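You operate a simulated robot arm through the tools that you are given. There is no shell and no other tool. Be economical: measure what you need, move in short steps, check, and stop when the job is done.

Carry out the task below with a simulated robot arm. There is one attempt and no reset: what you move stays moved.

TASK
Lock the blower off and tension the belt into the green band.
Fine: red padlock on the isolator peg; open the belt guard once the motor has stopped and shut it after. Where these are worked on the way, their far stop is far enough and under half their travel is too little: belt guard.

The check looks at the end state, three seconds after you hand in, the way a careful person would. Anything else that was tipped, shoved, dropped, spilled or broken makes it a failure.

THE ROBOT
A 6-joint arm with a two-finger parallel gripper on a trunk, on a base that drives. Base frame: it is fixed to the floor where the robot stands at the start and does not move with it; the origin is under the middle of the robot, x ahead of it, y to its left, z up. Lengths are in mm, angles in degrees, forces in N, time in s.
With the tool pointing down near the work surface it reaches from about 340 to 860 mm from the robot's upright axis, wherever it stands. Its first joint turns from -115.0 to 115.0 degrees. Places, roughly: air handler [-400, 1000, 1100]; belt gauge [0, 700, 1100]; belt guard [-400, 700, 900]; blue cup [-100, 600, 800]; grey motor [-200, 800, 900]; isolator peg [500, -100, 1100]; lower catch [-500, 600, 900]; lower plate [-700, 600, 900]; red isolator [600, -100, 1300]; silver cup [-700, 800, 1500]; tension screw [-300, 700, 800]; upper catch [-400, 600, 1600]; upper plate [-600, 600, 1600]; yellow cup [-700, 800, 900]. Payload 3.43 kg.
The tool frame sits at the grasp point between the pads (the TCP): z along the fingers, y along the line on which they close. The tips reach 34 mm beyond it. Largest opening 128 mm; finger width 24, thickness 12; the body of the gripper, 48 by 130 mm, starts 96 mm behind the TCP.
Orientation is told as [roll, pitch, yaw] about the base's x, y, z axes, in that order, counted from this pose: with the fingers straight down and closing along the base's y, the tool's x points along the base's -x, its y along +y and its z along -z.

THE INTERFACE
- The arm moves only by the tool jog_arm. Its argument "series" is a list of rows, each a list of 7 numbers: the shift along the base's x, y, z in units of 40 mm (1.0 is 40 mm), then the turn, a rotation vector about the base's x, y, z in units of 5 degrees (1.0 is 5 degrees), then the finger opening in mm, from 0 to 128. In form: [[dx, dy, dz, ax, ay, az, fingers], ...]. A call has 1 to 20 rows; each row shifts and turns the commanded pose from where the row before left it. A call with a number of a shift or a turn outside -1 to 1 is refused whole. Rows are played at 5 a second. More than 50 mm and 8.6 degrees between two rows, or a gripper value outside its range, and nothing of the call is played. A pose out of reach is approached as far as the arm can. The call stops where the force on the tool passes 40 N (or 10 N more than at its start, if that is more) or the arm is blocked; 0.2 s more then pass. The fingers move at their own pace (about 108 mm/s each) and stop on an object; they squeeze with about 41 N. The grip force told is the motor's: it shows also when the fingers shut on nothing. Time passes only in rows, and 0.2 s behind the last, so rows that do not move let the fingers close. It gives the time, the measured TCP pose, the force on the tool (base axes), the opening and the grip force at its end, in the units of the frame above (readings bear some noise), with the torque about the TCP (base axes, N m) and any sound that the robot's microphone picked up.
- Cameras (640 x 400 px; columns grow to the right, rows downward): "scene" is now at [-33.9, 264.5, 1444.2]; the picture's right is [0.81, -0.59, 0.00], its down [-0.28, -0.38, -0.88] and it looks along [0.52, 0.71, -0.48] (base axes); focal length 214 px, centre (320, 200). "wrist" rides on the gripper at [76, -11, -160] in the tool frame; the picture's right is [0.15, 0.99, 0.00], its down [-0.88, 0.13, -0.46] and it looks along [-0.45, 0.07, 0.89] (tool axes); focal length 234 px, centre (320, 200). There is no depth. A picture from a camera that has moved, and an enlarged one, comes with that camera's place and axes in the base frame and with its lens.
- snapshot(camera): a new picture of that camera. The clock stands still meanwhile.
- raise_lower(by): slides the trunk up (or, below 0, down) by that many mm; the arm and the scene camera ride with it, the base frame stays. It gives what a move gives, with no picture.
- steer(legs): drives the robot by 1 to 6 legs, each [ahead, turn to the left] in mm and degrees, along the robot's own axes; the way and the turn of a leg run together, so that a leg with both is an arc; at most 1500 mm and 180 degrees a leg. The arm and the cameras ride along, it lands a little off, and it stops where it bumps. It gives what a move gives.
- aim_head(pan, tilt): turns the head with the scene camera to pan (to the left, within 103 degrees either way) and tilt (down, from -29 to 69), counted from straight ahead of the robot. It gives what a move gives.
- inspect(camera, box): a new picture of the part [left, top, right, bottom] of that camera's present view, enlarged. The clock stands still meanwhile.
- sign_off(): hands the job in; it is judged then, once.

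Work in short steps. Places have to be worked out from the pictures, the camera data and where the tool is seen: move nearer, look again, correct. Check each grasp and each placing, and mend what went wrong. You have 120 turns and 90 pictures in all, those below and enlarged ones among them. Open the gripper and draw the arm clear of the work before you hand the job in, unless the task says otherwise; then end with one line.

The tools are called after "Emit:" by a JSON object that holds its "name" and its "arguments". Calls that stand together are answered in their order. jog_arm: Moves the arm, as the interface text tells. Its arguments: {"type":"object","properties":{"series":{"type":"array"}},"required":["series"]} The other tools are called the same way: raise_lower (by) slides the trunk up or down; steer (legs) drives the base; aim_head (pan, tilt) turns the head that bears the scene camera; snapshot (camera) takes a picture; inspect (camera, box) takes an enlarged picture of a part of a camera's view; sign_off () hands the job in.

At the start:

```text
t: 0.0
tool_pos: [274.1, 424.6, 1484.6]
tool_rot: [0.0, -0.1, 0.0]
contact_force: [-0.6, -0.3, 0.3]
moment: [-0.02, 0.04, 0.03]
width: 128.2
grasp_force: 0.0
trunk travel left (down, up): [-700.0, 90.0]
robot x, y, heading: [-0.6, 2.3, -0.2]
head pan, tilt: [53.7, 28.5]
```

scene: 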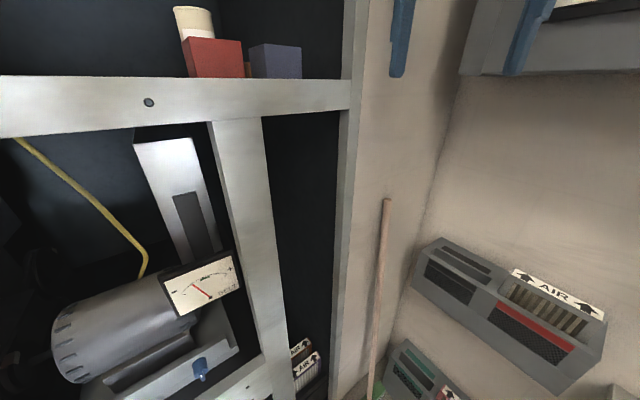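
wrist: 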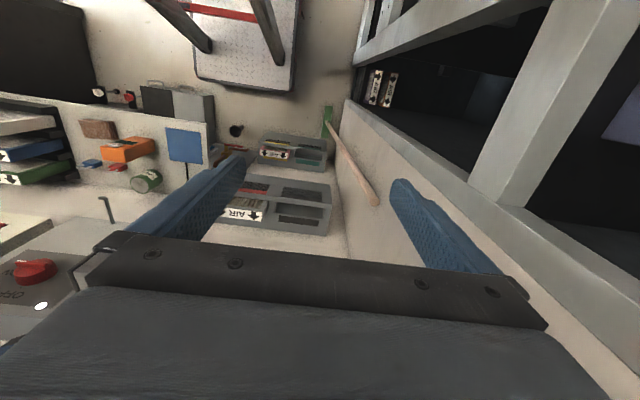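

I start by looking around: the isolator to the right-ahead, and the air handler to the left.

Emit:
{"name": "aim_head", "arguments": {"pan": -10, "tilt": 25}}

Emit:
{"name": "snapshot", "arguments": {"camera": "scene"}}

Emit:
{"name": "aim_head", "arguments": {"pan": 100, "tilt": 25}}

Emit:
{"name": "snapshot", "arguments": {"camera": "scene"}}

```text
t: 1.3
tool_pos: [273.9, 425.4, 1484.1]
tool_rot: [0.0, 0.0, 0.0]
contact_force: [0.6, 0.5, 0.8]
moment: [0.03, -0.01, 0.01]
width: 128.0
grasp_force: 0.1
trunk travel left (down, up): [-700.0, 90.0]
robot x, y, heading: [-1.3, -1.3, 0.4]
head pan, tilt: [-10.0, 25.0]
```

```text
87 pictures are left
camera scene: at [2.9, 175.2, 1449.8], right [-0.17, -0.98, 0.0], down [-0.42, 0.07, -0.91], along [0.89, -0.16, -0.42], focal length 214 px, centre (320, 200)
```

scene: 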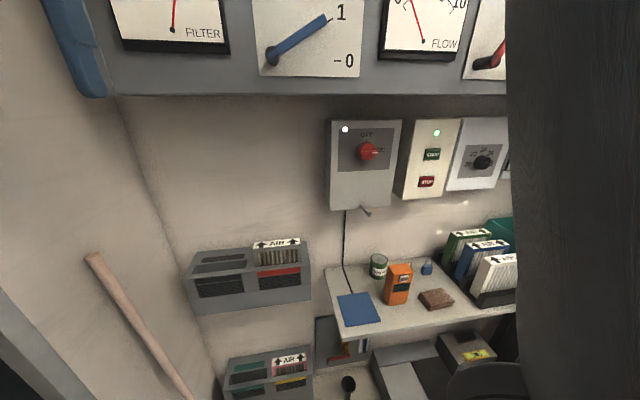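

```text
t: 3.2
tool_pos: [274.1, 425.2, 1485.6]
tool_rot: [0.0, 0.1, 0.0]
contact_force: [-0.1, 0.3, 0.7]
moment: [-0.04, -0.06, 0.01]
width: 127.8
grasp_force: 0.1
trunk travel left (down, up): [-700.0, 90.0]
robot x, y, heading: [-2.0, -3.2, 0.0]
head pan, tilt: [100.0, 25.0]
```

```text
86 pictures are left
camera scene: at [-103.8, 281.9, 1449.8], right [0.98, 0.17, 0.0], down [0.07, -0.42, -0.91], along [-0.16, 0.89, -0.42], focal length 214 px, centre (320, 200)
```

scene: 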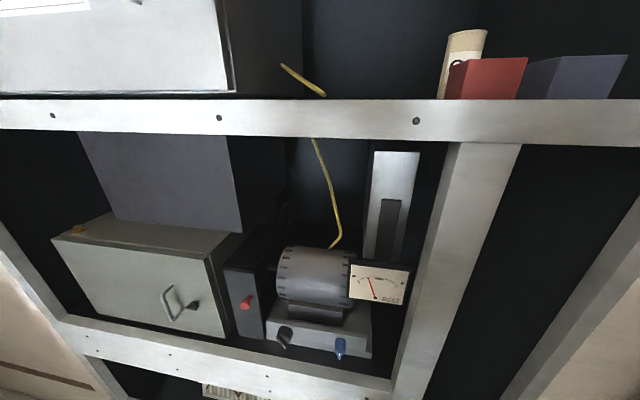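

Isolator (red knob) seen right-ahead; the belt section with motor, gauge and screws to the left. I zoom in and search for the padlock.

Emit:
{"name": "inspect", "arguments": {"camera": "scene", "box": [220, 220, 420, 380]}}

Emit:
{"name": "aim_head", "arguments": {"pan": -10, "tilt": 55}}

Emit:
{"name": "snapshot", "arguments": {"camera": "scene"}}

Emit:
{"name": "aim_head", "arguments": {"pan": -70, "tilt": 35}}

Emit:
{"name": "snapshot", "arguments": {"camera": "scene"}}

```text
2.50 times, centred on (320, 300) of scene
camera zoom: at [-103.8, 281.9, 1449.8], right [0.98, 0.17, 0.0], down [0.07, -0.42, -0.91], along [-0.16, 0.89, -0.42], focal length 536 px, centre (320, -50)
```

zoom: 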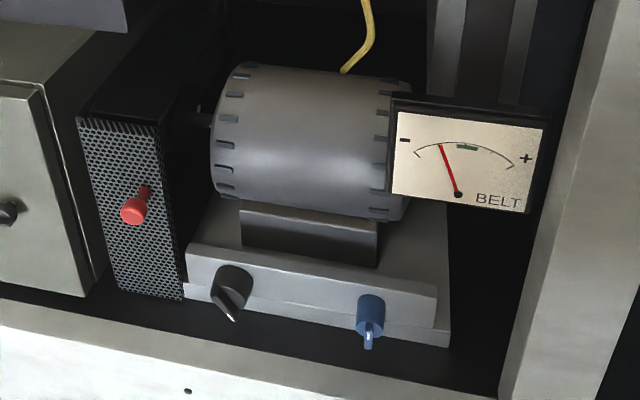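

```text
t: 5.1
tool_pos: [274.2, 425.8, 1485.3]
tool_rot: [0.0, 0.0, -0.1]
contact_force: [-0.1, 0.3, -0.2]
moment: [0.0, -0.02, 0.01]
width: 128.2
grasp_force: 0.1
trunk travel left (down, up): [-700.0, 90.0]
robot x, y, heading: [2.7, 1.2, -0.2]
head pan, tilt: [-10.0, 55.0]
```

```text
84 pictures are left
camera scene: at [-16.8, 178.6, 1405.9], right [-0.17, -0.98, 0.0], down [-0.81, 0.14, -0.57], along [0.57, -0.1, -0.82], focal length 214 px, centre (320, 200)
```

scene: 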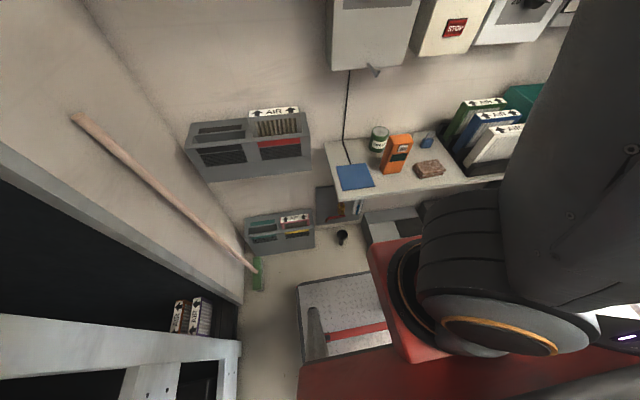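

```text
t: 6.4
tool_pos: [274.3, 425.0, 1484.5]
tool_rot: [0.0, -0.1, 0.0]
contact_force: [0.2, -0.5, 0.5]
moment: [0.0, 0.02, 0.01]
width: 128.0
grasp_force: 0.0
trunk travel left (down, up): [-700.0, 90.0]
robot x, y, heading: [3.7, -5.0, -0.1]
head pan, tilt: [-70.0, 35.0]
```

```text
83 pictures are left
camera scene: at [-57.7, 108.4, 1434.1], right [-0.94, -0.34, 0.0], down [-0.2, 0.54, -0.82], along [0.28, -0.77, -0.57], focal length 214 px, centre (320, 200)
```

scene: 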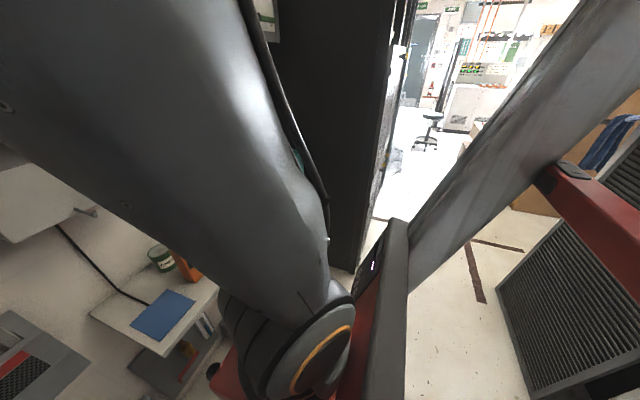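

No padlock visible yet; the wrist view showed small red items on the shelf, I enlarge those.

Emit:
{"name": "inspect", "arguments": {"camera": "wrist", "box": [60, 70, 220, 210]}}

Emit:
{"name": "aim_head", "arguments": {"pan": -10, "tilt": 25}}

Emit:
{"name": "inspect", "arguments": {"camera": "scene", "box": [300, 200, 520, 340]}}

Emit:
{"name": "inspect", "arguments": {"camera": "scene", "box": [320, 100, 480, 220]}}

```text
2.86 times, centred on (140, 140) of wrist
camera zoom: at [198.2, 414.5, 1645.0], right [-0.15, 0.99, 0.0], down [0.88, 0.13, 0.46], along [0.45, 0.07, -0.89], focal length 669 px, centre (834, 371)
```

zoom: 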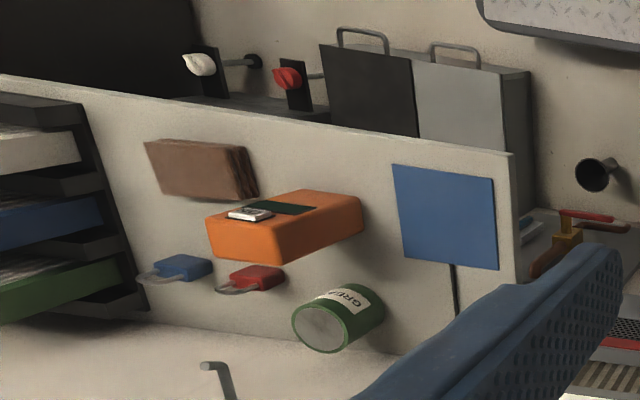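

```text
t: 7.7
tool_pos: [274.7, 426.0, 1485.5]
tool_rot: [0.0, 0.0, 0.0]
contact_force: [0.0, -0.5, -0.9]
moment: [0.03, -0.01, 0.0]
width: 128.1
grasp_force: 0.0
trunk travel left (down, up): [-700.0, 90.0]
robot x, y, heading: [1.9, -4.5, -0.0]
head pan, tilt: [-10.0, 25.0]
```

```text
2.86 times, centred on (410, 270) of scene
camera zoom: at [2.9, 175.1, 1449.8], right [-0.17, -0.98, 0.0], down [-0.42, 0.07, -0.91], along [0.89, -0.16, -0.42], focal length 613 px, centre (63, 0)
```

zoom: 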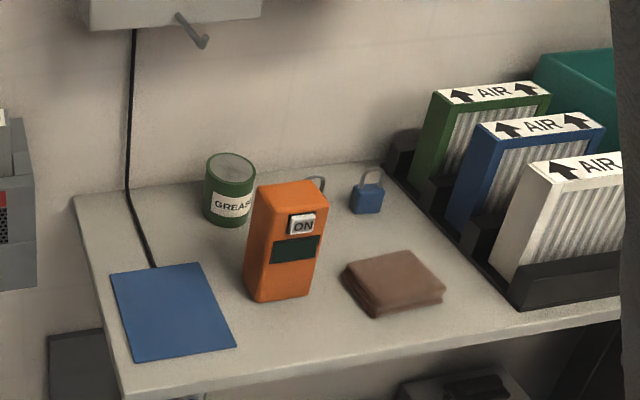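

```text
3.33 times, centred on (400, 160) of scene
camera zoom: at [2.9, 175.1, 1449.8], right [-0.17, -0.98, 0.0], down [-0.42, 0.07, -0.91], along [0.89, -0.16, -0.42], focal length 715 px, centre (53, 333)
```

zoom: 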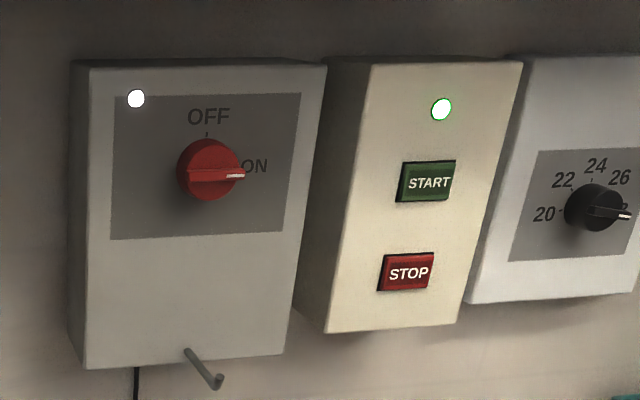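

The red padlock stands behind the orange meter near (600,-297,800); isolator knob near (590,-68,1316), STOP near (590,-279,1211). I lower the trunk to work below the overhead gauge board, then swing the arm to the right while turning the tool to point ahead.

Emit:
{"name": "raise_lower", "arguments": {"by": -250}}

Emit:
{"name": "jog_arm", "arguments": {"series": [[0.5, -1, 0, 0, 0, 0, 60], [0.5, -1, 0, 0, 0, 0, 20], [0.5, -1, 0, 0, 0, 0, 0], [0.5, -1, 0, 0, -1, 0, 0], [0.3, -1, 0, 0, -1, 0, 0], [0.3, -1, 0, 0, -1, 0, 0], [0.3, -1, 0, 0, -1, 0, 0], [0.3, -1, 0, 0, -1, 0, 0], [0.3, -1, 0, 0, -1, 0, 0], [0, -1, 0, 0, -1, 0, 0], [0, -1, 0, 0, -1, 0, 0], [0, -1, 0, 0, -1, 0, 0]]}}

Emit:
{"name": "snapshot", "arguments": {"camera": "scene"}}

```text
t: 10.3
tool_pos: [274.2, 425.2, 1234.4]
tool_rot: [-0.1, 0.0, 0.0]
contact_force: [-0.2, -0.5, 0.8]
moment: [-0.01, -0.03, 0.01]
width: 128.1
grasp_force: 0.0
trunk travel left (down, up): [-450.0, 340.0]
robot x, y, heading: [0.4, -1.2, 0.1]
head pan, tilt: [-10.0, 25.0]
```

```text
t: 12.9
tool_pos: [571.0, 32.9, 1297.5]
tool_rot: [0.6, -42.9, 0.1]
contact_force: [-10.9, 3.8, 4.8]
moment: [0.02, 0.02, 0.1]
width: 0.3
grasp_force: 32.8
out of reach, approached as far as the arm can: row 6, 7, 8, 9, 10, 11, 12
trunk travel left (down, up): [-450.0, 340.0]
robot x, y, heading: [1.1, -2.9, 0.1]
head pan, tilt: [-10.0, 25.0]
stopped in row 12: the force on the tool passed its limit at 62 N (the readings are from after the stop); the commanded pose is now the measured one
```

```text
79 pictures are left
camera scene: at [71.2, 175.5, 1199.9], right [-0.17, -0.99, 0.0], down [-0.42, 0.07, -0.91], along [0.89, -0.16, -0.42], focal length 214 px, centre (320, 200)
```

scene: 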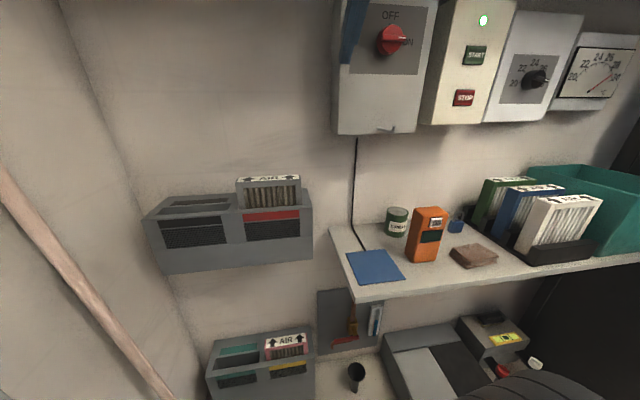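

The tool couldn't stay near the column and pressed on the isolator's left edge. I back the base off by 200 mm to get clear and have workable reach.

Emit:
{"name": "steer", "arguments": {"legs": [[-200, 0]]}}

Emit:
{"name": "snapshot", "arguments": {"camera": "scene"}}

Emit:
{"name": "snapshot", "arguments": {"camera": "wrist"}}

```text
t: 14.5
tool_pos: [368.7, 34.8, 1296.9]
tool_rot: [0.7, -42.8, 0.4]
contact_force: [-0.3, 0.3, 0.3]
moment: [0.0, 0.02, 0.0]
width: 0.1
grasp_force: 33.3
trunk travel left (down, up): [-450.0, 340.0]
robot x, y, heading: [-202.8, -0.4, 0.1]
head pan, tilt: [-10.0, 25.0]
```

```text
78 pictures are left
camera scene: at [-131.4, 174.7, 1199.8], right [-0.17, -0.99, 0.0], down [-0.42, 0.07, -0.91], along [0.89, -0.15, -0.42], focal length 214 px, centre (320, 200)
```

scene: 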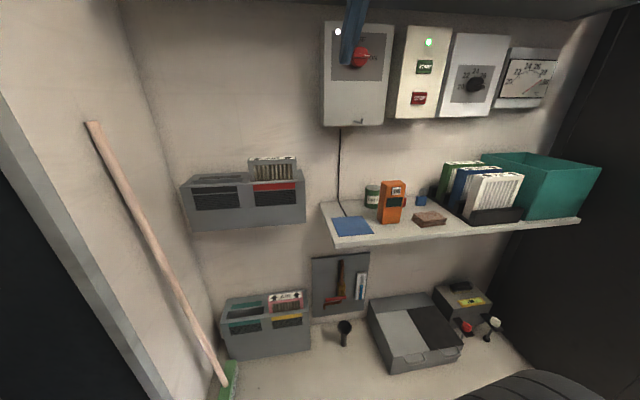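

```text
77 pictures are left
camera wrist: at [205.6, 21.4, 1362.6], right [-0.12, 0.99, -0.09], down [0.33, 0.13, 0.93], along [0.94, 0.08, -0.34], focal length 234 px, centre (320, 200)
```

wrist: 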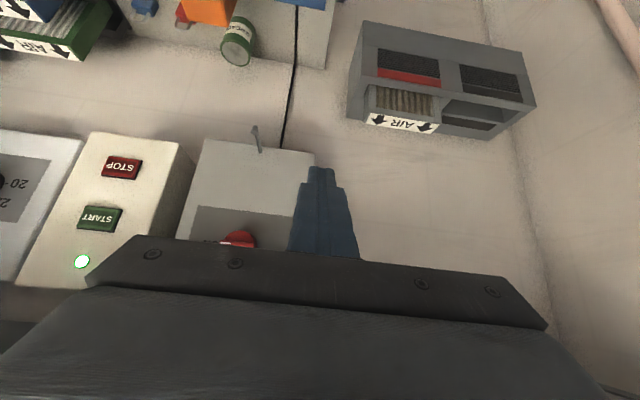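

All intact; STOP is near (585,-276,1211). I swing the tool horizontal in front of it.

Emit:
{"name": "jog_arm", "arguments": {"series": [[0.1, -0.78, -0.215, 0, -0.94, 0, 0], [0.1, -0.78, -0.215, 0, -0.94, 0, 0], [0.1, -0.78, -0.215, 0, -0.94, 0, 0], [0.1, -0.78, -0.215, 0, -0.94, 0, 0], [0.1, -0.78, -0.215, 0, -0.94, 0, 0], [0.1, -0.78, -0.215, 0, -0.94, 0, 0], [0.1, -0.78, -0.215, 0, -0.94, 0, 0], [0.1, -0.78, -0.215, 0, -0.94, 0, 0], [0.1, -0.78, -0.215, 0, -0.94, 0, 0], [0.1, -0.78, -0.215, 0, -0.94, 0, 0]]}}

Emit:
{"name": "snapshot", "arguments": {"camera": "wrist"}}

Emit:
{"name": "snapshot", "arguments": {"camera": "scene"}}

```text
t: 16.7
tool_pos: [452.7, -280.8, 1221.7]
tool_rot: [-94.7, -89.7, 95.4]
contact_force: [-0.1, 0.5, 0.4]
moment: [0.03, 0.09, -0.05]
width: 0.0
grasp_force: 33.3
out of reach, approached as far as the arm can: row 1, 2, 3, 4
trunk travel left (down, up): [-450.0, 340.0]
robot x, y, heading: [-201.6, -2.2, 0.4]
head pan, tilt: [-10.0, 25.0]
```

```text
76 pictures are left
camera wrist: at [293.3, -294.0, 1146.1], right [-0.01, 0.99, -0.15], down [-0.46, 0.13, 0.88], along [0.89, 0.08, 0.45], focal length 234 px, centre (320, 200)
```

wrist: 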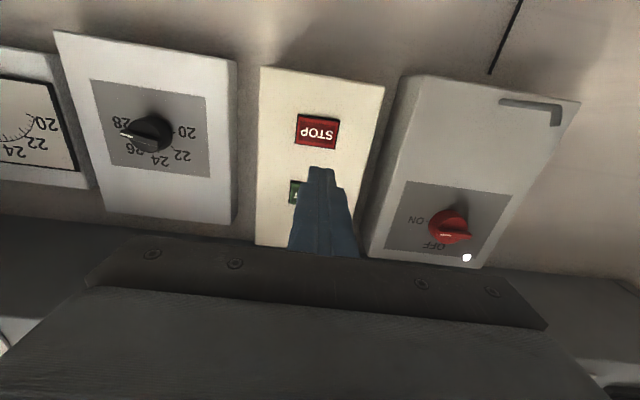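

```text
75 pictures are left
camera scene: at [-131.7, 175.1, 1199.8], right [-0.17, -0.99, 0.0], down [-0.42, 0.07, -0.91], along [0.89, -0.15, -0.42], focal length 214 px, centre (320, 200)
```

scene: 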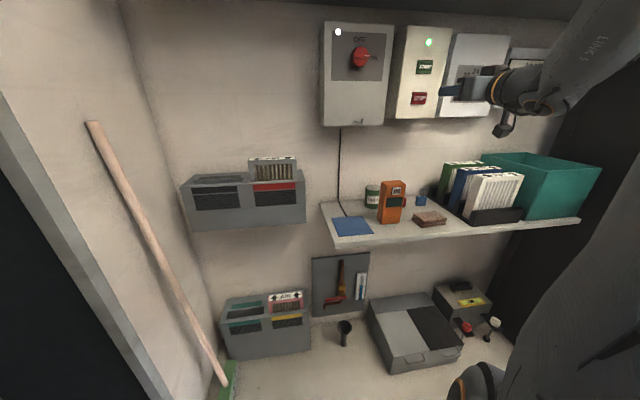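

Tool is level and nearly in front of STOP (about 15 mm high). I lower it and push forward gradually.

Emit:
{"name": "jog_arm", "arguments": {"series": [[0, -0.05, -0.4, 0, 0, 0, 0], [0.5, 0, 0, 0, 0, 0, 0], [0.5, 0, 0, 0, 0, 0, 0], [0.5, 0, 0, 0, 0, 0, 0], [0.5, 0, 0, 0, 0, 0, 0]]}}

Emit:
{"name": "snapshot", "arguments": {"camera": "wrist"}}

```text
t: 17.9
tool_pos: [533.0, -284.7, 1205.6]
tool_rot: [-77.5, -89.7, 78.4]
contact_force: [-1.2, 0.4, 0.8]
moment: [0.01, 0.0, 0.01]
width: 0.0
grasp_force: 32.6
trunk travel left (down, up): [-450.0, 340.0]
robot x, y, heading: [-202.1, -3.2, 0.5]
head pan, tilt: [-10.0, 25.0]
```

```text
74 pictures are left
camera wrist: at [374.1, -298.1, 1131.0], right [-0.01, 0.99, -0.15], down [-0.46, 0.13, 0.88], along [0.89, 0.08, 0.45], focal length 234 px, centre (320, 200)
```

wrist: 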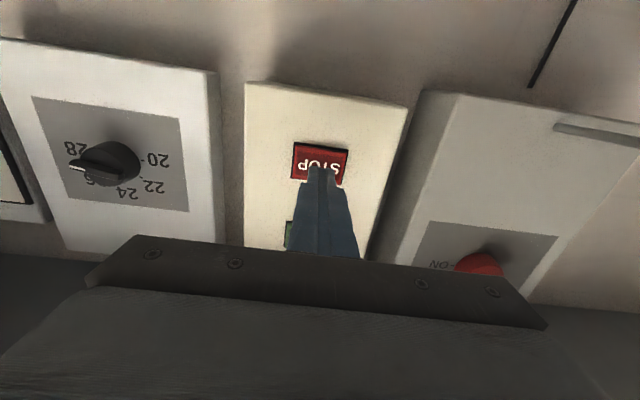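

Nearly aligned; drop 5 mm and press.

Emit:
{"name": "jog_arm", "arguments": {"series": [[0.25, 0, -0.12, 0, 0, 0, 0], [0.2, 0, 0, 0, 0, 0, 0], [0.2, 0, 0, 0, 0, 0, 0], [0.15, 0, 0, 0, 0, 0, 0], [0.15, 0, 0, 0, 0, 0, 0], [0.15, 0, 0, 0, 0, 0, 0], [0.15, 0, 0, 0, 0, 0, 0], [0.15, 0, 0, 0, 0, 0, 0]]}}

Emit:
{"name": "snapshot", "arguments": {"camera": "scene"}}

```text
t: 19.1
tool_pos: [567.2, -283.7, 1200.2]
tool_rot: [-74.4, -89.7, 75.2]
contact_force: [-24.4, 8.3, 0.5]
moment: [0.0, -0.07, 0.11]
width: 0.0
grasp_force: 33.0
trunk travel left (down, up): [-450.0, 340.0]
robot x, y, heading: [-206.4, -0.6, 0.6]
head pan, tilt: [-10.0, 25.0]
heard: click
stopped in row 6: the force on the tool passed its limit at 49 N (the readings are from after the stop); the commanded pose is now the measured one
```

```text
73 pictures are left
camera scene: at [-133.3, 175.0, 1200.0], right [-0.17, -0.99, 0.0], down [-0.42, 0.07, -0.91], along [0.89, -0.15, -0.42], focal length 214 px, centre (320, 200)
```

scene: 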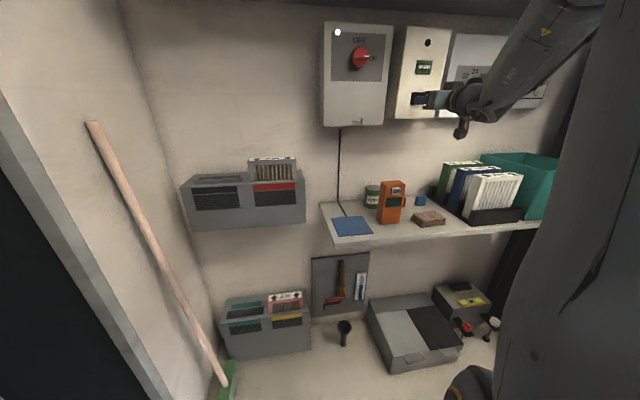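

Click heard and the green run lamp is out. Now I back off, move in front of the isolator knob (about (590,-70,1317)), rolling the tool by +90° so the fingers close vertically across the bar.

Emit:
{"name": "jog_arm", "arguments": {"series": [[-1, 0, 0, 0, 0, 0, 0], [-1, 0, 0, 0, 0, 0, 20], [-0.4, 0.33, 0.18, 1, 0, 0, 40], [0, 0.33, 0.18, 1, 0, 0, 60], [0, 0.33, 0.18, 1, 0, 0, 60], [0, 0.33, 0.18, 1, 0, 0, 60], [0, 0.33, 0.18, 1, 0, 0, 60], [0, 0.33, 0.18, 1, 0, 0, 60], [0, 0.33, 0.18, 1, 0, 0, 60], [0, 0.33, 0.18, 1, 0, 0, 60], [0, 0.33, 0.18, 1, 0, 0, 60], [0, 0.33, 0.18, 1, 0, 0, 60], [0, 0.33, 0.18, 1, 0, 0, 60], [0, 0.33, 0.18, 1, 0, 0, 60], [0, 0.33, 0.18, 1, 0, 0, 60], [0, 0.33, 0.18, 1, 0, 0, 60], [0, 0.33, 0.18, 1, 0, 0, 60], [0, 0.33, 0.18, 1, 0, 0, 60], [0, 0, 0, 1, 0, 0, 60], [0, 0, 0, 1, 0, 0, 60]]}}

Emit:
{"name": "snapshot", "arguments": {"camera": "scene"}}

Emit:
{"name": "snapshot", "arguments": {"camera": "wrist"}}

```text
t: 23.3
tool_pos: [472.4, -73.1, 1313.5]
tool_rot: [90.9, -0.2, -89.8]
contact_force: [0.2, -0.3, 0.5]
moment: [-0.02, 0.0, 0.03]
width: 60.0
grasp_force: 0.0
trunk travel left (down, up): [-450.0, 340.0]
robot x, y, heading: [-201.2, -3.0, 0.4]
head pan, tilt: [-10.0, 25.0]
```

```text
72 pictures are left
camera scene: at [-131.7, 174.7, 1199.9], right [-0.17, -0.99, 0.0], down [-0.42, 0.07, -0.91], along [0.89, -0.15, -0.42], focal length 214 px, centre (320, 200)
```

scene: 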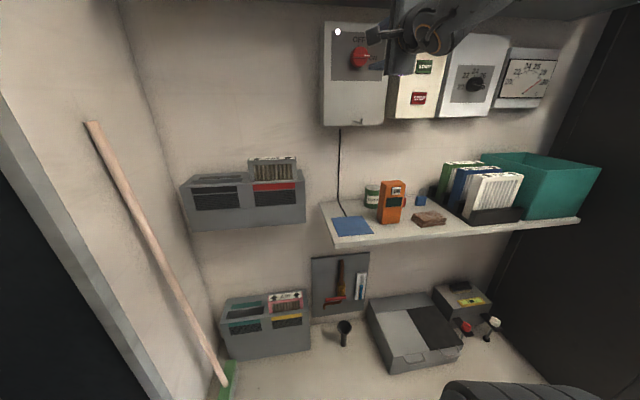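

```text
71 pictures are left
camera wrist: at [312.9, 2.5, 1300.3], right [-0.02, 0.15, 0.99], down [-0.45, -0.88, 0.13], along [0.89, -0.45, 0.08], focal length 234 px, centre (320, 200)
```

wrist: 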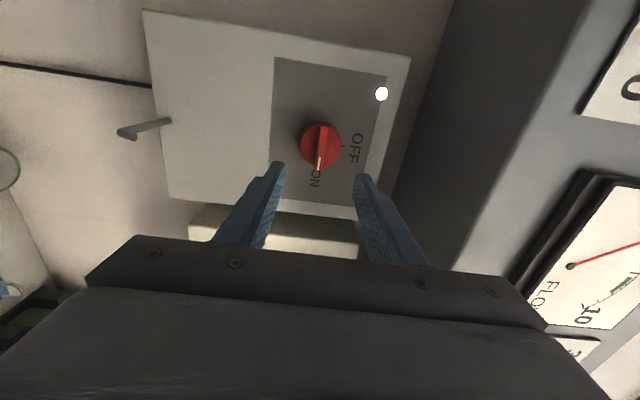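

Knob centre is at about (585,-64,1315). Advance to TCP x≈552 with the fingers straddling it, and look.

Emit:
{"name": "jog_arm", "arguments": {"series": [[0.6, 0.22, 0.03, 0, 0, 0, 64], [0.6, 0, 0, 0, 0, 0, 64], [0.5, 0, 0, 0, 0, 0, 64], [0.3, 0, 0, 0, 0, 0, 64]]}}

Emit:
{"name": "snapshot", "arguments": {"camera": "wrist"}}

```text
t: 24.3
tool_pos: [552.3, -64.5, 1316.2]
tool_rot: [90.9, -0.3, -89.9]
contact_force: [-0.3, 0.2, -0.4]
moment: [-0.02, 0.01, -0.02]
width: 63.9
grasp_force: 0.1
trunk travel left (down, up): [-450.0, 340.0]
robot x, y, heading: [-200.8, -1.1, 0.4]
head pan, tilt: [-10.0, 25.0]
```

```text
70 pictures are left
camera wrist: at [392.7, 11.1, 1302.4], right [-0.02, 0.15, 0.99], down [-0.45, -0.88, 0.13], along [0.89, -0.45, 0.08], focal length 234 px, centre (320, 200)
```

wrist: 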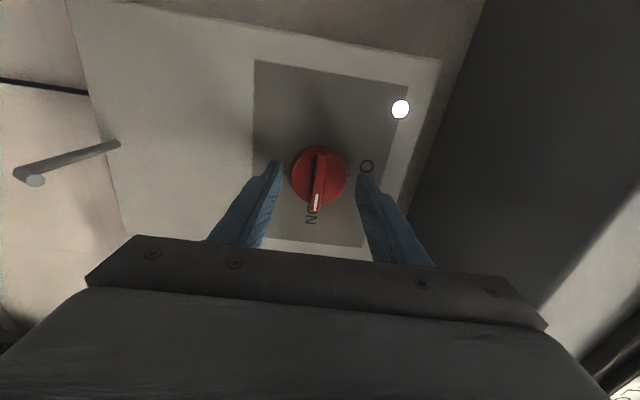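

Aligned. Advance 14 mm more and close on the bar.

Emit:
{"name": "jog_arm", "arguments": {"series": [[0.2, 0, 0, 0, 0, 0, 64], [0.15, 0, 0, 0, 0, 0, 64], [0, 0, 0, 0, 0, 0, 10], [0, 0, 0, 0, 0, 0, 0], [0, 0, 0, 0, 0, 0, 0]]}}

Emit:
{"name": "snapshot", "arguments": {"camera": "wrist"}}

```text
t: 25.5
tool_pos: [566.3, -63.1, 1314.7]
tool_rot: [90.9, -0.3, -89.9]
contact_force: [0.4, 0.6, -1.5]
moment: [0.04, 0.07, 0.09]
width: 51.3
grasp_force: 45.3
trunk travel left (down, up): [-450.0, 340.0]
robot x, y, heading: [-202.6, -4.4, 0.5]
head pan, tilt: [-10.0, 25.0]
```

```text
69 pictures are left
camera wrist: at [406.0, 11.7, 1301.1], right [-0.02, 0.15, 0.99], down [-0.45, -0.88, 0.13], along [0.89, -0.45, 0.08], focal length 234 px, centre (320, 200)
```

wrist: 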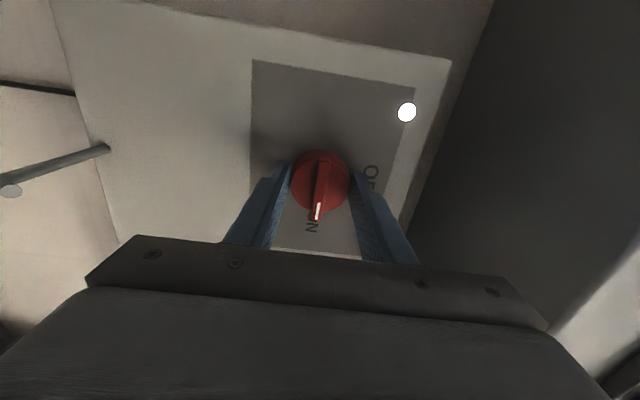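

The fingers hold the knob's 51 mm disc. I turn it 90° counter-clockwise as seen from the robot (ON→OFF).

Emit:
{"name": "jog_arm", "arguments": {"series": [[0, 0, 0, -1, 0, 0, 0], [0, 0, 0, -1, 0, 0, 0], [0, 0, 0, -1, 0, 0, 0], [0, 0, 0, -1, 0, 0, 0], [0, 0, 0, -1, 0, 0, 0], [0, 0, 0, -1, 0, 0, 0], [0, 0, 0, -1, 0, 0, 0], [0, 0, 0, -1, 0, 0, 0], [0, 0, 0, -1, 0, 0, 0], [0, 0, 0, -1, 0, 0, 0], [0, 0, 0, -1, 0, 0, 0], [0, 0, 0, -1, 0, 0, 0], [0, 0, 0, -1, 0, 0, 0], [0, 0, 0, -1, 0, 0, 0], [0, 0, 0, -1, 0, 0, 0], [0, 0, 0, -1, 0, 0, 0], [0, 0, 0, -1, 0, 0, 0], [0, 0, 0, -1, 0, 0, 0]]}}

Emit:
{"name": "snapshot", "arguments": {"camera": "wrist"}}

```text
t: 29.3
tool_pos: [565.5, -65.3, 1315.2]
tool_rot: [-46.2, -89.7, 47.0]
contact_force: [-20.6, -10.6, -20.5]
moment: [0.01, 0.52, -0.38]
width: 51.3
grasp_force: 44.9
trunk travel left (down, up): [-450.0, 340.0]
robot x, y, heading: [-205.1, -7.1, 0.5]
head pan, tilt: [-10.0, 25.0]
```

```text
68 pictures are left
camera wrist: at [406.0, -78.7, 1239.7], right [-0.01, 0.99, -0.15], down [-0.45, 0.13, 0.88], along [0.89, 0.08, 0.45], focal length 234 px, centre (320, 200)
```

wrist: 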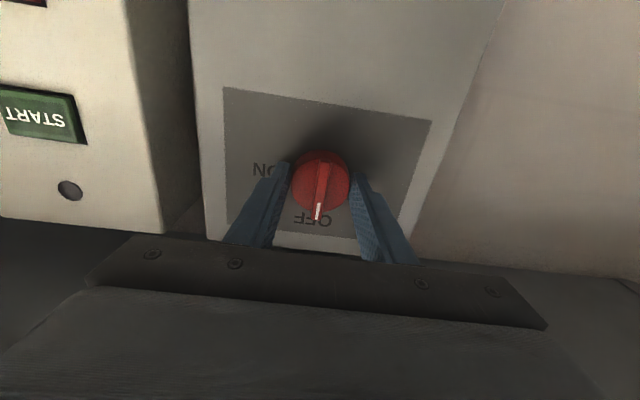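

The pointer is at OFF. Release and back away, then inspect the isolator and peg.

Emit:
{"name": "jog_arm", "arguments": {"series": [[0, 0, 0, 0, 0, 0, 70], [-0.1, 0, 0, 0, 0, 0, 80], [-0.8, 0, 0, 0, 0, 0, 80], [-1, 0, 0, 0, 0, 0, 80], [-1, 0, 0, 0, 0, 0, 80]]}}

Emit:
{"name": "inspect", "arguments": {"camera": "scene", "box": [310, 10, 470, 130]}}

Emit:
{"name": "inspect", "arguments": {"camera": "scene", "box": [350, 140, 510, 240]}}

Emit:
{"name": "snapshot", "arguments": {"camera": "wrist"}}

```text
t: 30.5
tool_pos: [465.7, -62.3, 1314.1]
tool_rot: [-47.9, -89.6, 48.8]
contact_force: [0.7, 0.8, 0.1]
moment: [-0.01, 0.01, -0.01]
width: 80.1
grasp_force: 0.0
out of reach, approached as far as the arm can: row 5
trunk travel left (down, up): [-450.0, 340.0]
robot x, y, heading: [-202.7, -5.6, 0.2]
head pan, tilt: [-10.0, 25.0]
```

```text
3.33 times, centred on (390, 70) of scene
camera zoom: at [-131.6, 174.6, 1199.8], right [-0.17, -0.99, 0.0], down [-0.42, 0.07, -0.91], along [0.89, -0.15, -0.42], focal length 715 px, centre (87, 633)
```

zoom: 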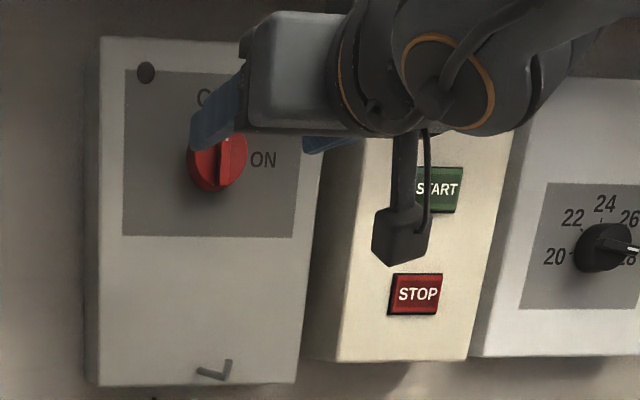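

```text
4.00 times, centred on (430, 190) of scene
camera zoom: at [-131.6, 174.6, 1199.8], right [-0.17, -0.99, 0.0], down [-0.42, 0.07, -0.91], along [0.89, -0.15, -0.42], focal length 858 px, centre (-120, 240)
```

zoom: 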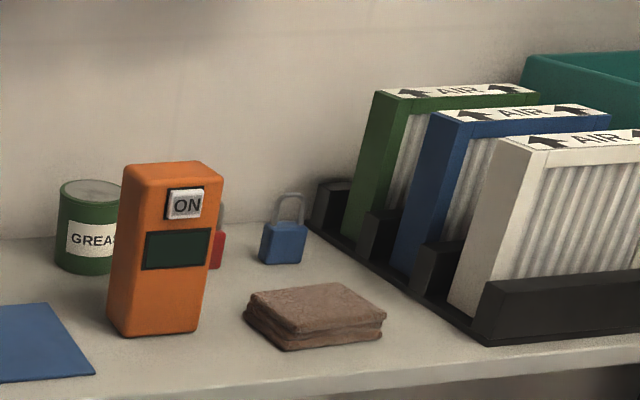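

```text
65 pictures are left
camera wrist: at [306.3, -76.0, 1240.0], right [-0.02, 0.99, -0.15], down [-0.45, 0.13, 0.88], along [0.89, 0.08, 0.45], focal length 234 px, centre (320, 200)
```

wrist: 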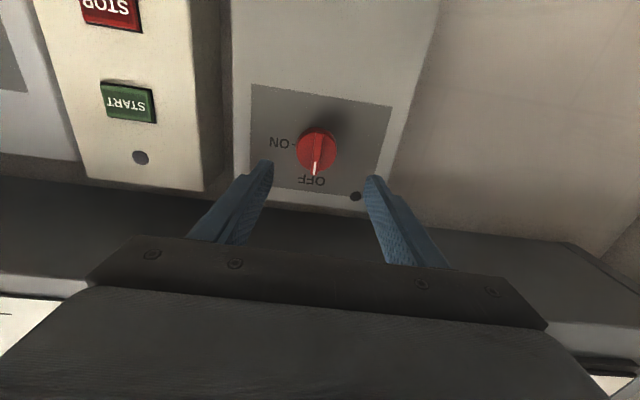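

Isolator is OFF and its lamp is out. Peg: along x from 595 to 525 at y≈-66, z≈1137, with an upturned tip to ~1150. Padlock body is about (602,-297,797–837). I pitch the tool to ~75° down and move it over toward the padlock, staying in front of the boxes.

Emit:
{"name": "jog_arm", "arguments": {"series": [[0, -0.4, -0.42, 0, 1, 0, 80], [0, -0.4, -0.42, 0, 1, 0, 80], [0, -0.4, -0.42, 0, 1, 0, 80], [0, -0.4, -0.42, 0, 1, 0, 80], [0, -0.4, -0.42, 0, 1, 0, 80], [0, -0.4, -0.42, 0, 1, 0, 80], [0, -0.4, -0.42, 0, 1, 0, 80], [0, -0.4, -0.42, 0, 1, 0, 80], [0, -0.4, -0.42, 0, 1, 0, 80], [0, -0.4, -0.42, 0, 1, 0, 80], [0, -0.4, -0.42, 0, 1, 0, 80], [0, -0.4, -0.42, 0, 1, 0, 80], [0, -0.4, -0.42, 0, 1, 0, 80], [0, -0.4, -0.42, 0, 1, 0, 80], [0, -0.4, -0.42, 0, 1, 0, 80]]}}

Emit:
{"name": "snapshot", "arguments": {"camera": "wrist"}}

Emit:
{"name": "snapshot", "arguments": {"camera": "scene"}}

```text
t: 33.7
tool_pos: [466.0, -303.7, 1062.6]
tool_rot: [0.8, -14.7, 0.3]
contact_force: [0.5, 1.5, 0.7]
moment: [-0.03, -0.04, -0.01]
width: 80.2
grasp_force: 0.1
trunk travel left (down, up): [-450.0, 340.0]
robot x, y, heading: [-200.1, -3.8, 0.3]
head pan, tilt: [-10.0, 25.0]
```

```text
64 pictures are left
camera wrist: at [352.8, -317.8, 1197.5], right [-0.15, 0.99, -0.02], down [0.73, 0.13, 0.67], along [0.66, 0.08, -0.75], focal length 234 px, centre (320, 200)
```

wrist: 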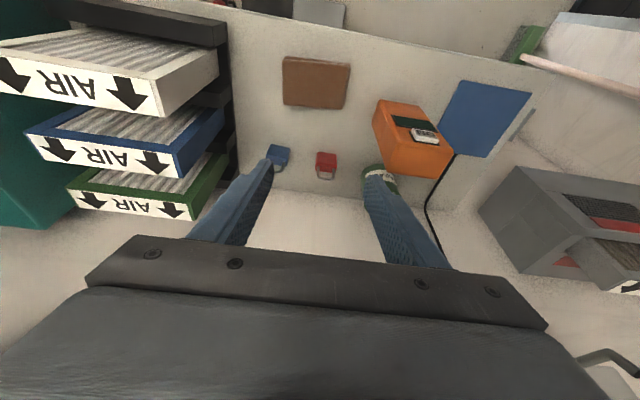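

```text
63 pictures are left
camera scene: at [-132.0, 174.8, 1199.9], right [-0.17, -0.99, 0.0], down [-0.42, 0.07, -0.91], along [0.89, -0.15, -0.42], focal length 214 px, centre (320, 200)
```

scene: 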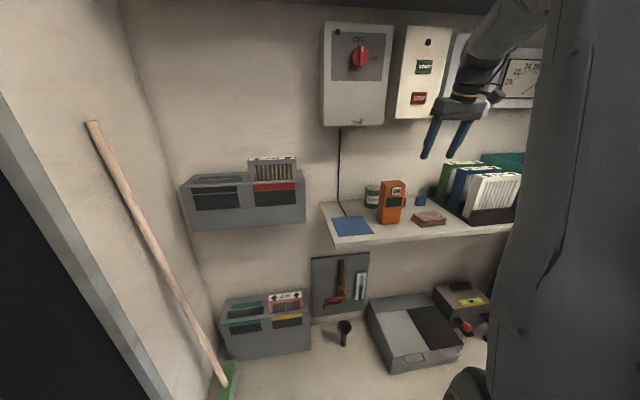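

Red padlock lies at roughly (588,-284,817). I lower the trunk 100, drive ahead 110 and look again before descending behind the meter.

Emit:
{"name": "raise_lower", "arguments": {"by": -100}}

Emit:
{"name": "steer", "arguments": {"legs": [[110, 0]]}}

Emit:
{"name": "snapshot", "arguments": {"camera": "wrist"}}

Emit:
{"name": "snapshot", "arguments": {"camera": "scene"}}

```text
t: 35.0
tool_pos: [465.6, -305.8, 961.7]
tool_rot: [0.9, -14.8, 0.3]
contact_force: [0.2, -1.1, -0.6]
moment: [0.01, 0.05, -0.02]
width: 79.8
grasp_force: 0.0
trunk travel left (down, up): [-350.0, 440.0]
robot x, y, heading: [-203.8, -5.8, 0.3]
head pan, tilt: [-10.0, 25.0]
```

```text
t: 36.2
tool_pos: [573.2, -305.4, 961.9]
tool_rot: [0.9, -14.8, 0.4]
contact_force: [-0.2, -0.4, 0.1]
moment: [0.02, 0.02, 0.02]
width: 79.8
grasp_force: 0.1
trunk travel left (down, up): [-350.0, 440.0]
robot x, y, heading: [-94.7, -2.8, 0.5]
head pan, tilt: [-10.0, 25.0]
```

```text
62 pictures are left
camera wrist: at [459.5, -318.5, 1097.0], right [-0.15, 0.99, -0.02], down [0.73, 0.13, 0.67], along [0.66, 0.08, -0.74], focal length 234 px, centre (320, 200)
```

wrist: 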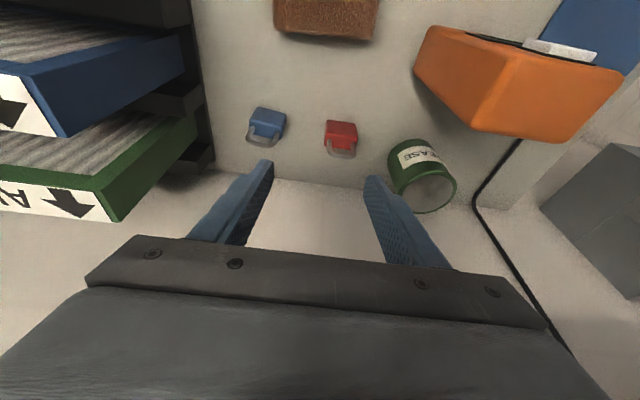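

```text
61 pictures are left
camera scene: at [3.6, 175.5, 1099.9], right [-0.17, -0.99, 0.0], down [-0.42, 0.07, -0.91], along [0.89, -0.15, -0.42], focal length 214 px, centre (320, 200)
```

scene: 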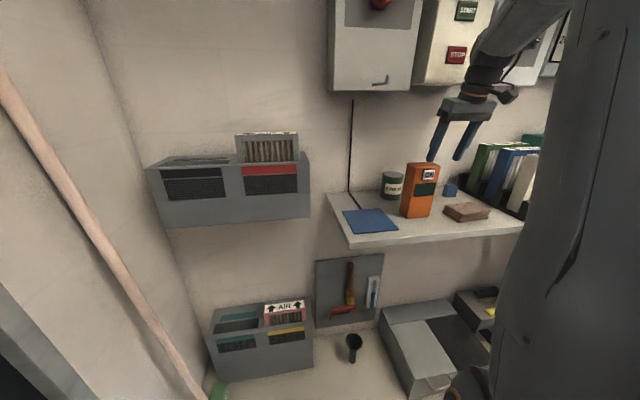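

Padlock refined to (591,-280); meter's back corner at (508,-212), can at y>-205, so the descent is clear. I align over it, narrow the opening to 70 and lower partway.

Emit:
{"name": "jog_arm", "arguments": {"series": [[0.34, 0.63, 0, 0, 0, 0, 70], [0, 0, -0.7, 0, 0, 0, 70], [0, 0, -0.7, 0, 0, 0, 70], [0, 0, -0.6, 0, 0, 0, 70]]}}

Emit:
{"name": "snapshot", "arguments": {"camera": "wrist"}}

Emit:
{"name": "inspect", "arguments": {"camera": "scene", "box": [370, 100, 530, 240]}}

```text
t: 37.2
tool_pos: [587.8, -282.6, 881.8]
tool_rot: [0.8, -14.8, 0.3]
contact_force: [-0.4, 0.2, -0.3]
moment: [-0.01, 0.0, 0.01]
width: 70.0
grasp_force: 0.0
trunk travel left (down, up): [-350.0, 440.0]
robot x, y, heading: [-101.1, -0.9, 0.4]
head pan, tilt: [-10.0, 25.0]
```

```text
60 pictures are left
camera wrist: at [474.5, -295.3, 1017.3], right [-0.15, 0.99, -0.02], down [0.73, 0.13, 0.67], along [0.66, 0.08, -0.74], focal length 234 px, centre (320, 200)
```

wrist: 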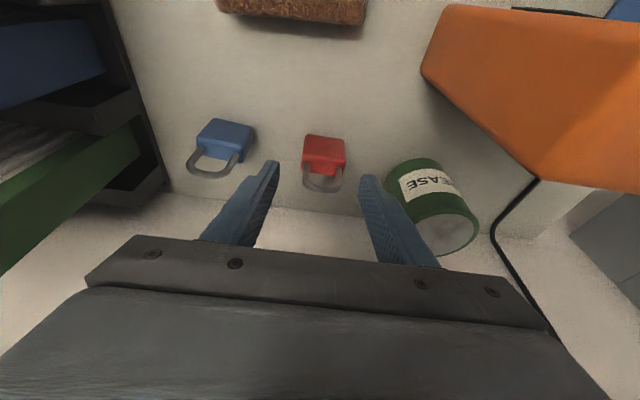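

```text
2.86 times, centred on (450, 170) of scene
camera zoom: at [3.5, 175.5, 1099.9], right [-0.17, -0.99, 0.0], down [-0.42, 0.07, -0.91], along [0.89, -0.15, -0.42], focal length 613 px, centre (-51, 286)
```

zoom: 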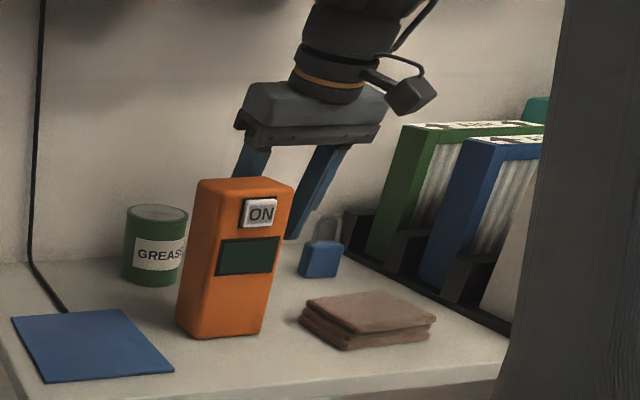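

Centred within 3 mm. Descend the last ~42 mm and close.

Emit:
{"name": "jog_arm", "arguments": {"series": [[0, 0.08, -0.4, 0, 0, 0, 70], [0, 0, -0.4, 0, 0, 0, 70], [0, 0, -0.25, 0, 0, 0, 70], [0, 0, 0, 0, 0, 0, 20], [0, 0, 0, 0, 0, 0, 0], [0, 0, 0, 0, 0, 0, 0]]}}

Emit:
{"name": "snapshot", "arguments": {"camera": "wrist"}}

```text
t: 38.6
tool_pos: [588.5, -279.0, 839.5]
tool_rot: [0.7, -14.8, 0.4]
contact_force: [0.3, -0.3, 1.2]
moment: [-0.09, -0.01, 0.01]
width: 39.1
grasp_force: 40.8
trunk travel left (down, up): [-350.0, 440.0]
robot x, y, heading: [-96.1, -2.8, 0.4]
head pan, tilt: [-10.0, 25.0]
```

```text
58 pictures are left
camera wrist: at [473.9, -291.4, 974.1], right [-0.15, 0.99, -0.02], down [0.73, 0.13, 0.67], along [0.66, 0.08, -0.74], focal length 234 px, centre (320, 200)
```

wrist: 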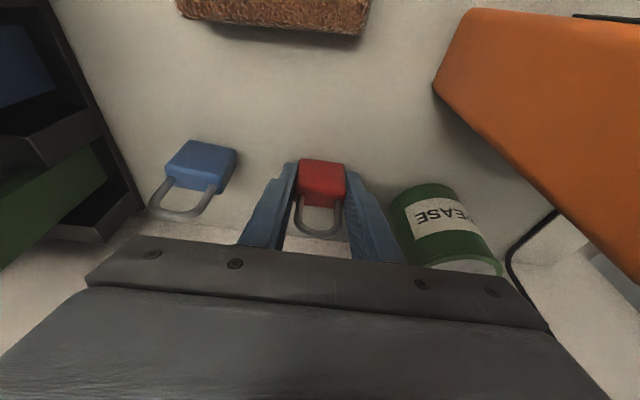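

Grip holds at 39 mm on the padlock body, shackle between the fingers (hole about 17 mm above TCP, ~29 mm tall). Lift straight up, back the base off, raise the trunk.

Emit:
{"name": "jog_arm", "arguments": {"series": [[0, 0, 0.5, 0, 0, 0, 0], [0, 0, 0.8, 0, 0, 0, 0], [0, 0, 0.9, 0, 0, 0, 0], [0, 0, 0.9, 0, 0, 0, 0]]}}

Emit:
{"name": "steer", "arguments": {"legs": [[-150, 0]]}}

Emit:
{"name": "raise_lower", "arguments": {"by": 160}}

Emit:
{"name": "snapshot", "arguments": {"camera": "wrist"}}

```text
t: 39.6
tool_pos: [589.6, -276.1, 965.2]
tool_rot: [0.8, -14.7, 0.2]
contact_force: [-0.6, -0.3, -0.7]
moment: [0.01, 0.01, -0.02]
width: 39.0
grasp_force: 41.1
trunk travel left (down, up): [-350.0, 440.0]
robot x, y, heading: [-96.2, -4.6, 0.7]
head pan, tilt: [-10.0, 25.0]
```

```text
t: 41.0
tool_pos: [435.7, -280.2, 964.6]
tool_rot: [0.8, -14.8, 0.2]
contact_force: [-0.2, 0.2, -1.3]
moment: [0.01, 0.0, -0.03]
width: 39.4
grasp_force: 41.5
trunk travel left (down, up): [-350.0, 440.0]
robot x, y, heading: [-249.5, -4.6, 0.2]
head pan, tilt: [-10.0, 25.0]
```

```text
t: 42.8
tool_pos: [436.2, -278.3, 1124.1]
tool_rot: [0.9, -14.8, 0.2]
contact_force: [-0.5, 0.0, -1.3]
moment: [-0.02, 0.01, 0.0]
width: 39.2
grasp_force: 41.4
trunk travel left (down, up): [-510.0, 280.0]
robot x, y, heading: [-246.7, -5.4, 0.3]
head pan, tilt: [-10.0, 25.0]
```

```text
57 pictures are left
camera wrist: at [321.4, -292.5, 1260.1], right [-0.15, 0.99, -0.02], down [0.73, 0.13, 0.67], along [0.66, 0.08, -0.75], focal length 234 px, centre (320, 200)
```

wrist: 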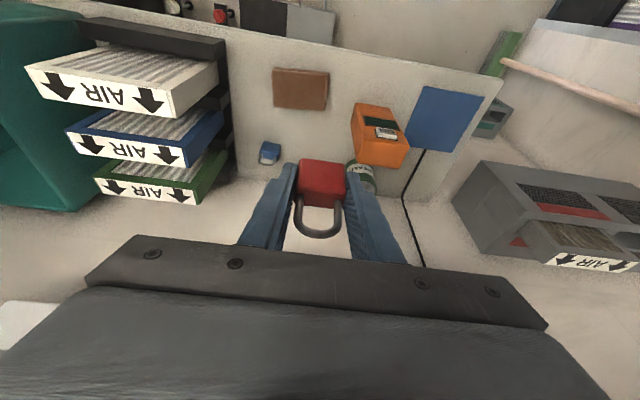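

Padlock secure. Move sideways to y≈-67 in front of the peg, pitching 15° more level.

Emit:
{"name": "jog_arm", "arguments": {"series": [[0.05, 0.75, 0, 0, -0.5, 0, 0], [0.05, 0.75, 0, 0, -0.5, 0, 0], [0.05, 0.75, 0, 0, -0.5, 0, 0], [0.05, 0.75, 0, 0, -0.5, 0, 0], [0.05, 0.75, 0, 0, -0.5, 0, 0], [0.05, 0.75, 0, 0, -0.5, 0, 0], [0.05, 0.75, 0.05, 0, 0, 0, 0]]}}

Emit:
{"name": "snapshot", "arguments": {"camera": "wrist"}}

Emit:
{"name": "inspect", "arguments": {"camera": "scene", "box": [270, 20, 470, 160]}}

```text
t: 44.4
tool_pos: [448.1, -67.5, 1125.5]
tool_rot: [0.9, -29.8, 0.2]
contact_force: [-0.3, 0.0, -0.9]
moment: [0.03, 0.03, 0.01]
width: 38.8
grasp_force: 40.7
trunk travel left (down, up): [-510.0, 280.0]
robot x, y, heading: [-248.7, -5.0, 0.3]
head pan, tilt: [-10.0, 25.0]
```

```text
56 pictures are left
camera wrist: at [303.5, -80.4, 1227.3], right [-0.14, 0.99, -0.06], down [0.54, 0.13, 0.83], along [0.83, 0.08, -0.55], focal length 234 px, centre (320, 200)
```

wrist: 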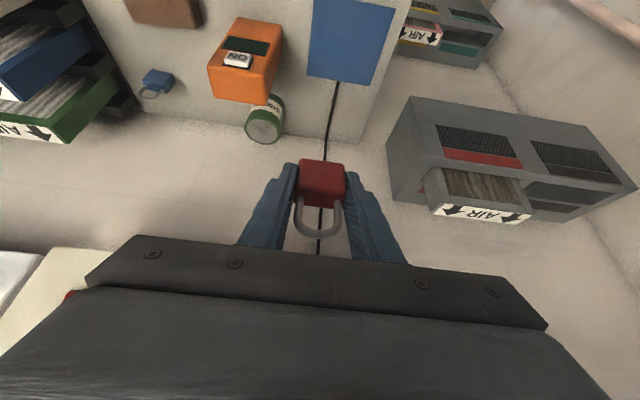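

```text
2.86 times, centred on (370, 90) of scene
camera zoom: at [-194.2, 174.1, 1259.9], right [-0.17, -0.99, 0.0], down [-0.42, 0.07, -0.91], along [0.89, -0.15, -0.42], focal length 613 px, centre (177, 514)
```

zoom: 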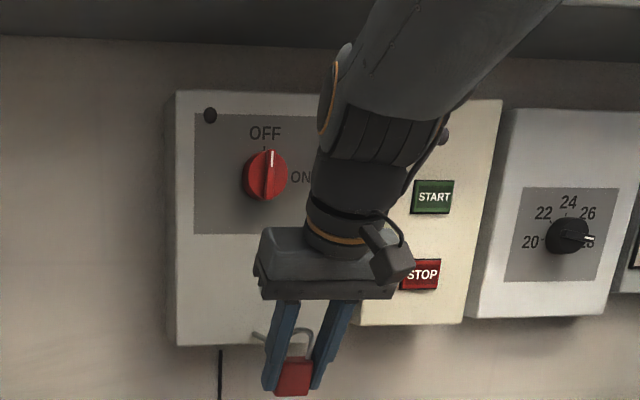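

Geometry agrees: hole spans about z 1128–1157, peg envelope 1133–1150. Advance 72 mm so that the shackle is at the tip, then look.

Emit:
{"name": "jog_arm", "arguments": {"series": [[0.6, 0, 0, 0, 0, 0, 0], [0.6, 0, 0, 0, 0, 0, 0], [0.5, 0, 0, 0, 0, 0, 0]]}}

Emit:
{"name": "inspect", "arguments": {"camera": "scene", "box": [320, 90, 420, 160]}}

Emit:
{"name": "inspect", "arguments": {"camera": "wrist", "box": [240, 140, 400, 260]}}

```text
t: 45.2
tool_pos: [517.0, -69.8, 1126.2]
tool_rot: [0.7, -29.5, 0.2]
contact_force: [1.9, -0.2, -13.8]
moment: [-0.04, 0.11, -0.02]
width: 39.2
grasp_force: 41.1
trunk travel left (down, up): [-510.0, 280.0]
robot x, y, heading: [-251.5, -4.1, -0.0]
head pan, tilt: [-10.0, 25.0]
```

```text
5.71 times, centred on (370, 125) of scene
camera zoom: at [-193.6, 174.3, 1259.7], right [-0.17, -0.99, 0.0], down [-0.42, 0.07, -0.91], along [0.89, -0.15, -0.42], focal length 1226 px, centre (34, 629)
```

zoom: 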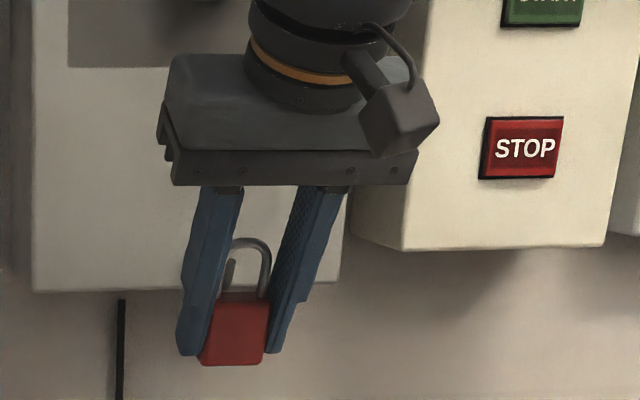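

```text
3.33 times, centred on (320, 200) of wrist
camera zoom: at [372.5, -83.9, 1227.4], right [-0.14, 0.99, -0.06], down [0.54, 0.13, 0.83], along [0.83, 0.08, -0.55], focal length 781 px, centre (320, 200)
```

zoom: 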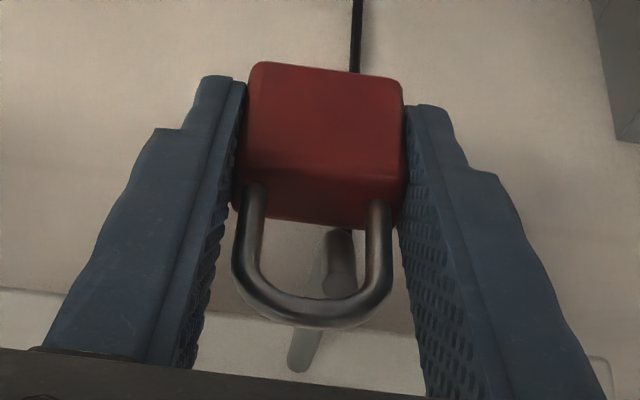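

The peg post shows inside the shackle opening, but the −14 N says the body's rear top edge touches the peg underside due to the tilt. I back 16 mm, shift y +3, drop 3 mm and reduce the tilt by 10°.

Emit:
{"name": "jog_arm", "arguments": {"series": [[-0.4, 0.08, -0.05, 0, 0.5, 0, 0], [0, 0, 0, 0, 0.8, 0, 0], [0, 0, 0, 0, 0.7, 0, 0]]}}

Emit:
{"name": "inspect", "arguments": {"camera": "wrist", "box": [240, 140, 400, 260]}}

```text
t: 46.0
tool_pos: [501.1, -68.1, 1126.5]
tool_rot: [0.8, -19.7, 0.3]
contact_force: [-0.7, 0.2, -0.3]
moment: [0.02, -0.03, 0.05]
width: 39.1
grasp_force: 41.1
trunk travel left (down, up): [-510.0, 280.0]
robot x, y, heading: [-247.8, -3.5, 0.2]
head pan, tilt: [-10.0, 25.0]
```

```text
3.33 times, centred on (320, 200) of wrist
camera zoom: at [375.6, -79.8, 1251.2], right [-0.15, 0.99, -0.04], down [0.67, 0.13, 0.73], along [0.72, 0.08, -0.68], focal length 781 px, centre (320, 200)
```

zoom: 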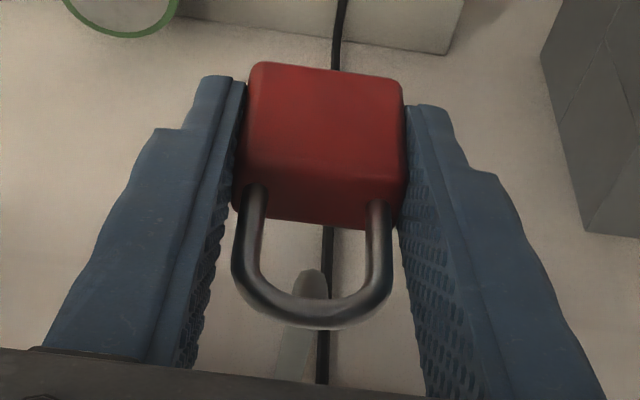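

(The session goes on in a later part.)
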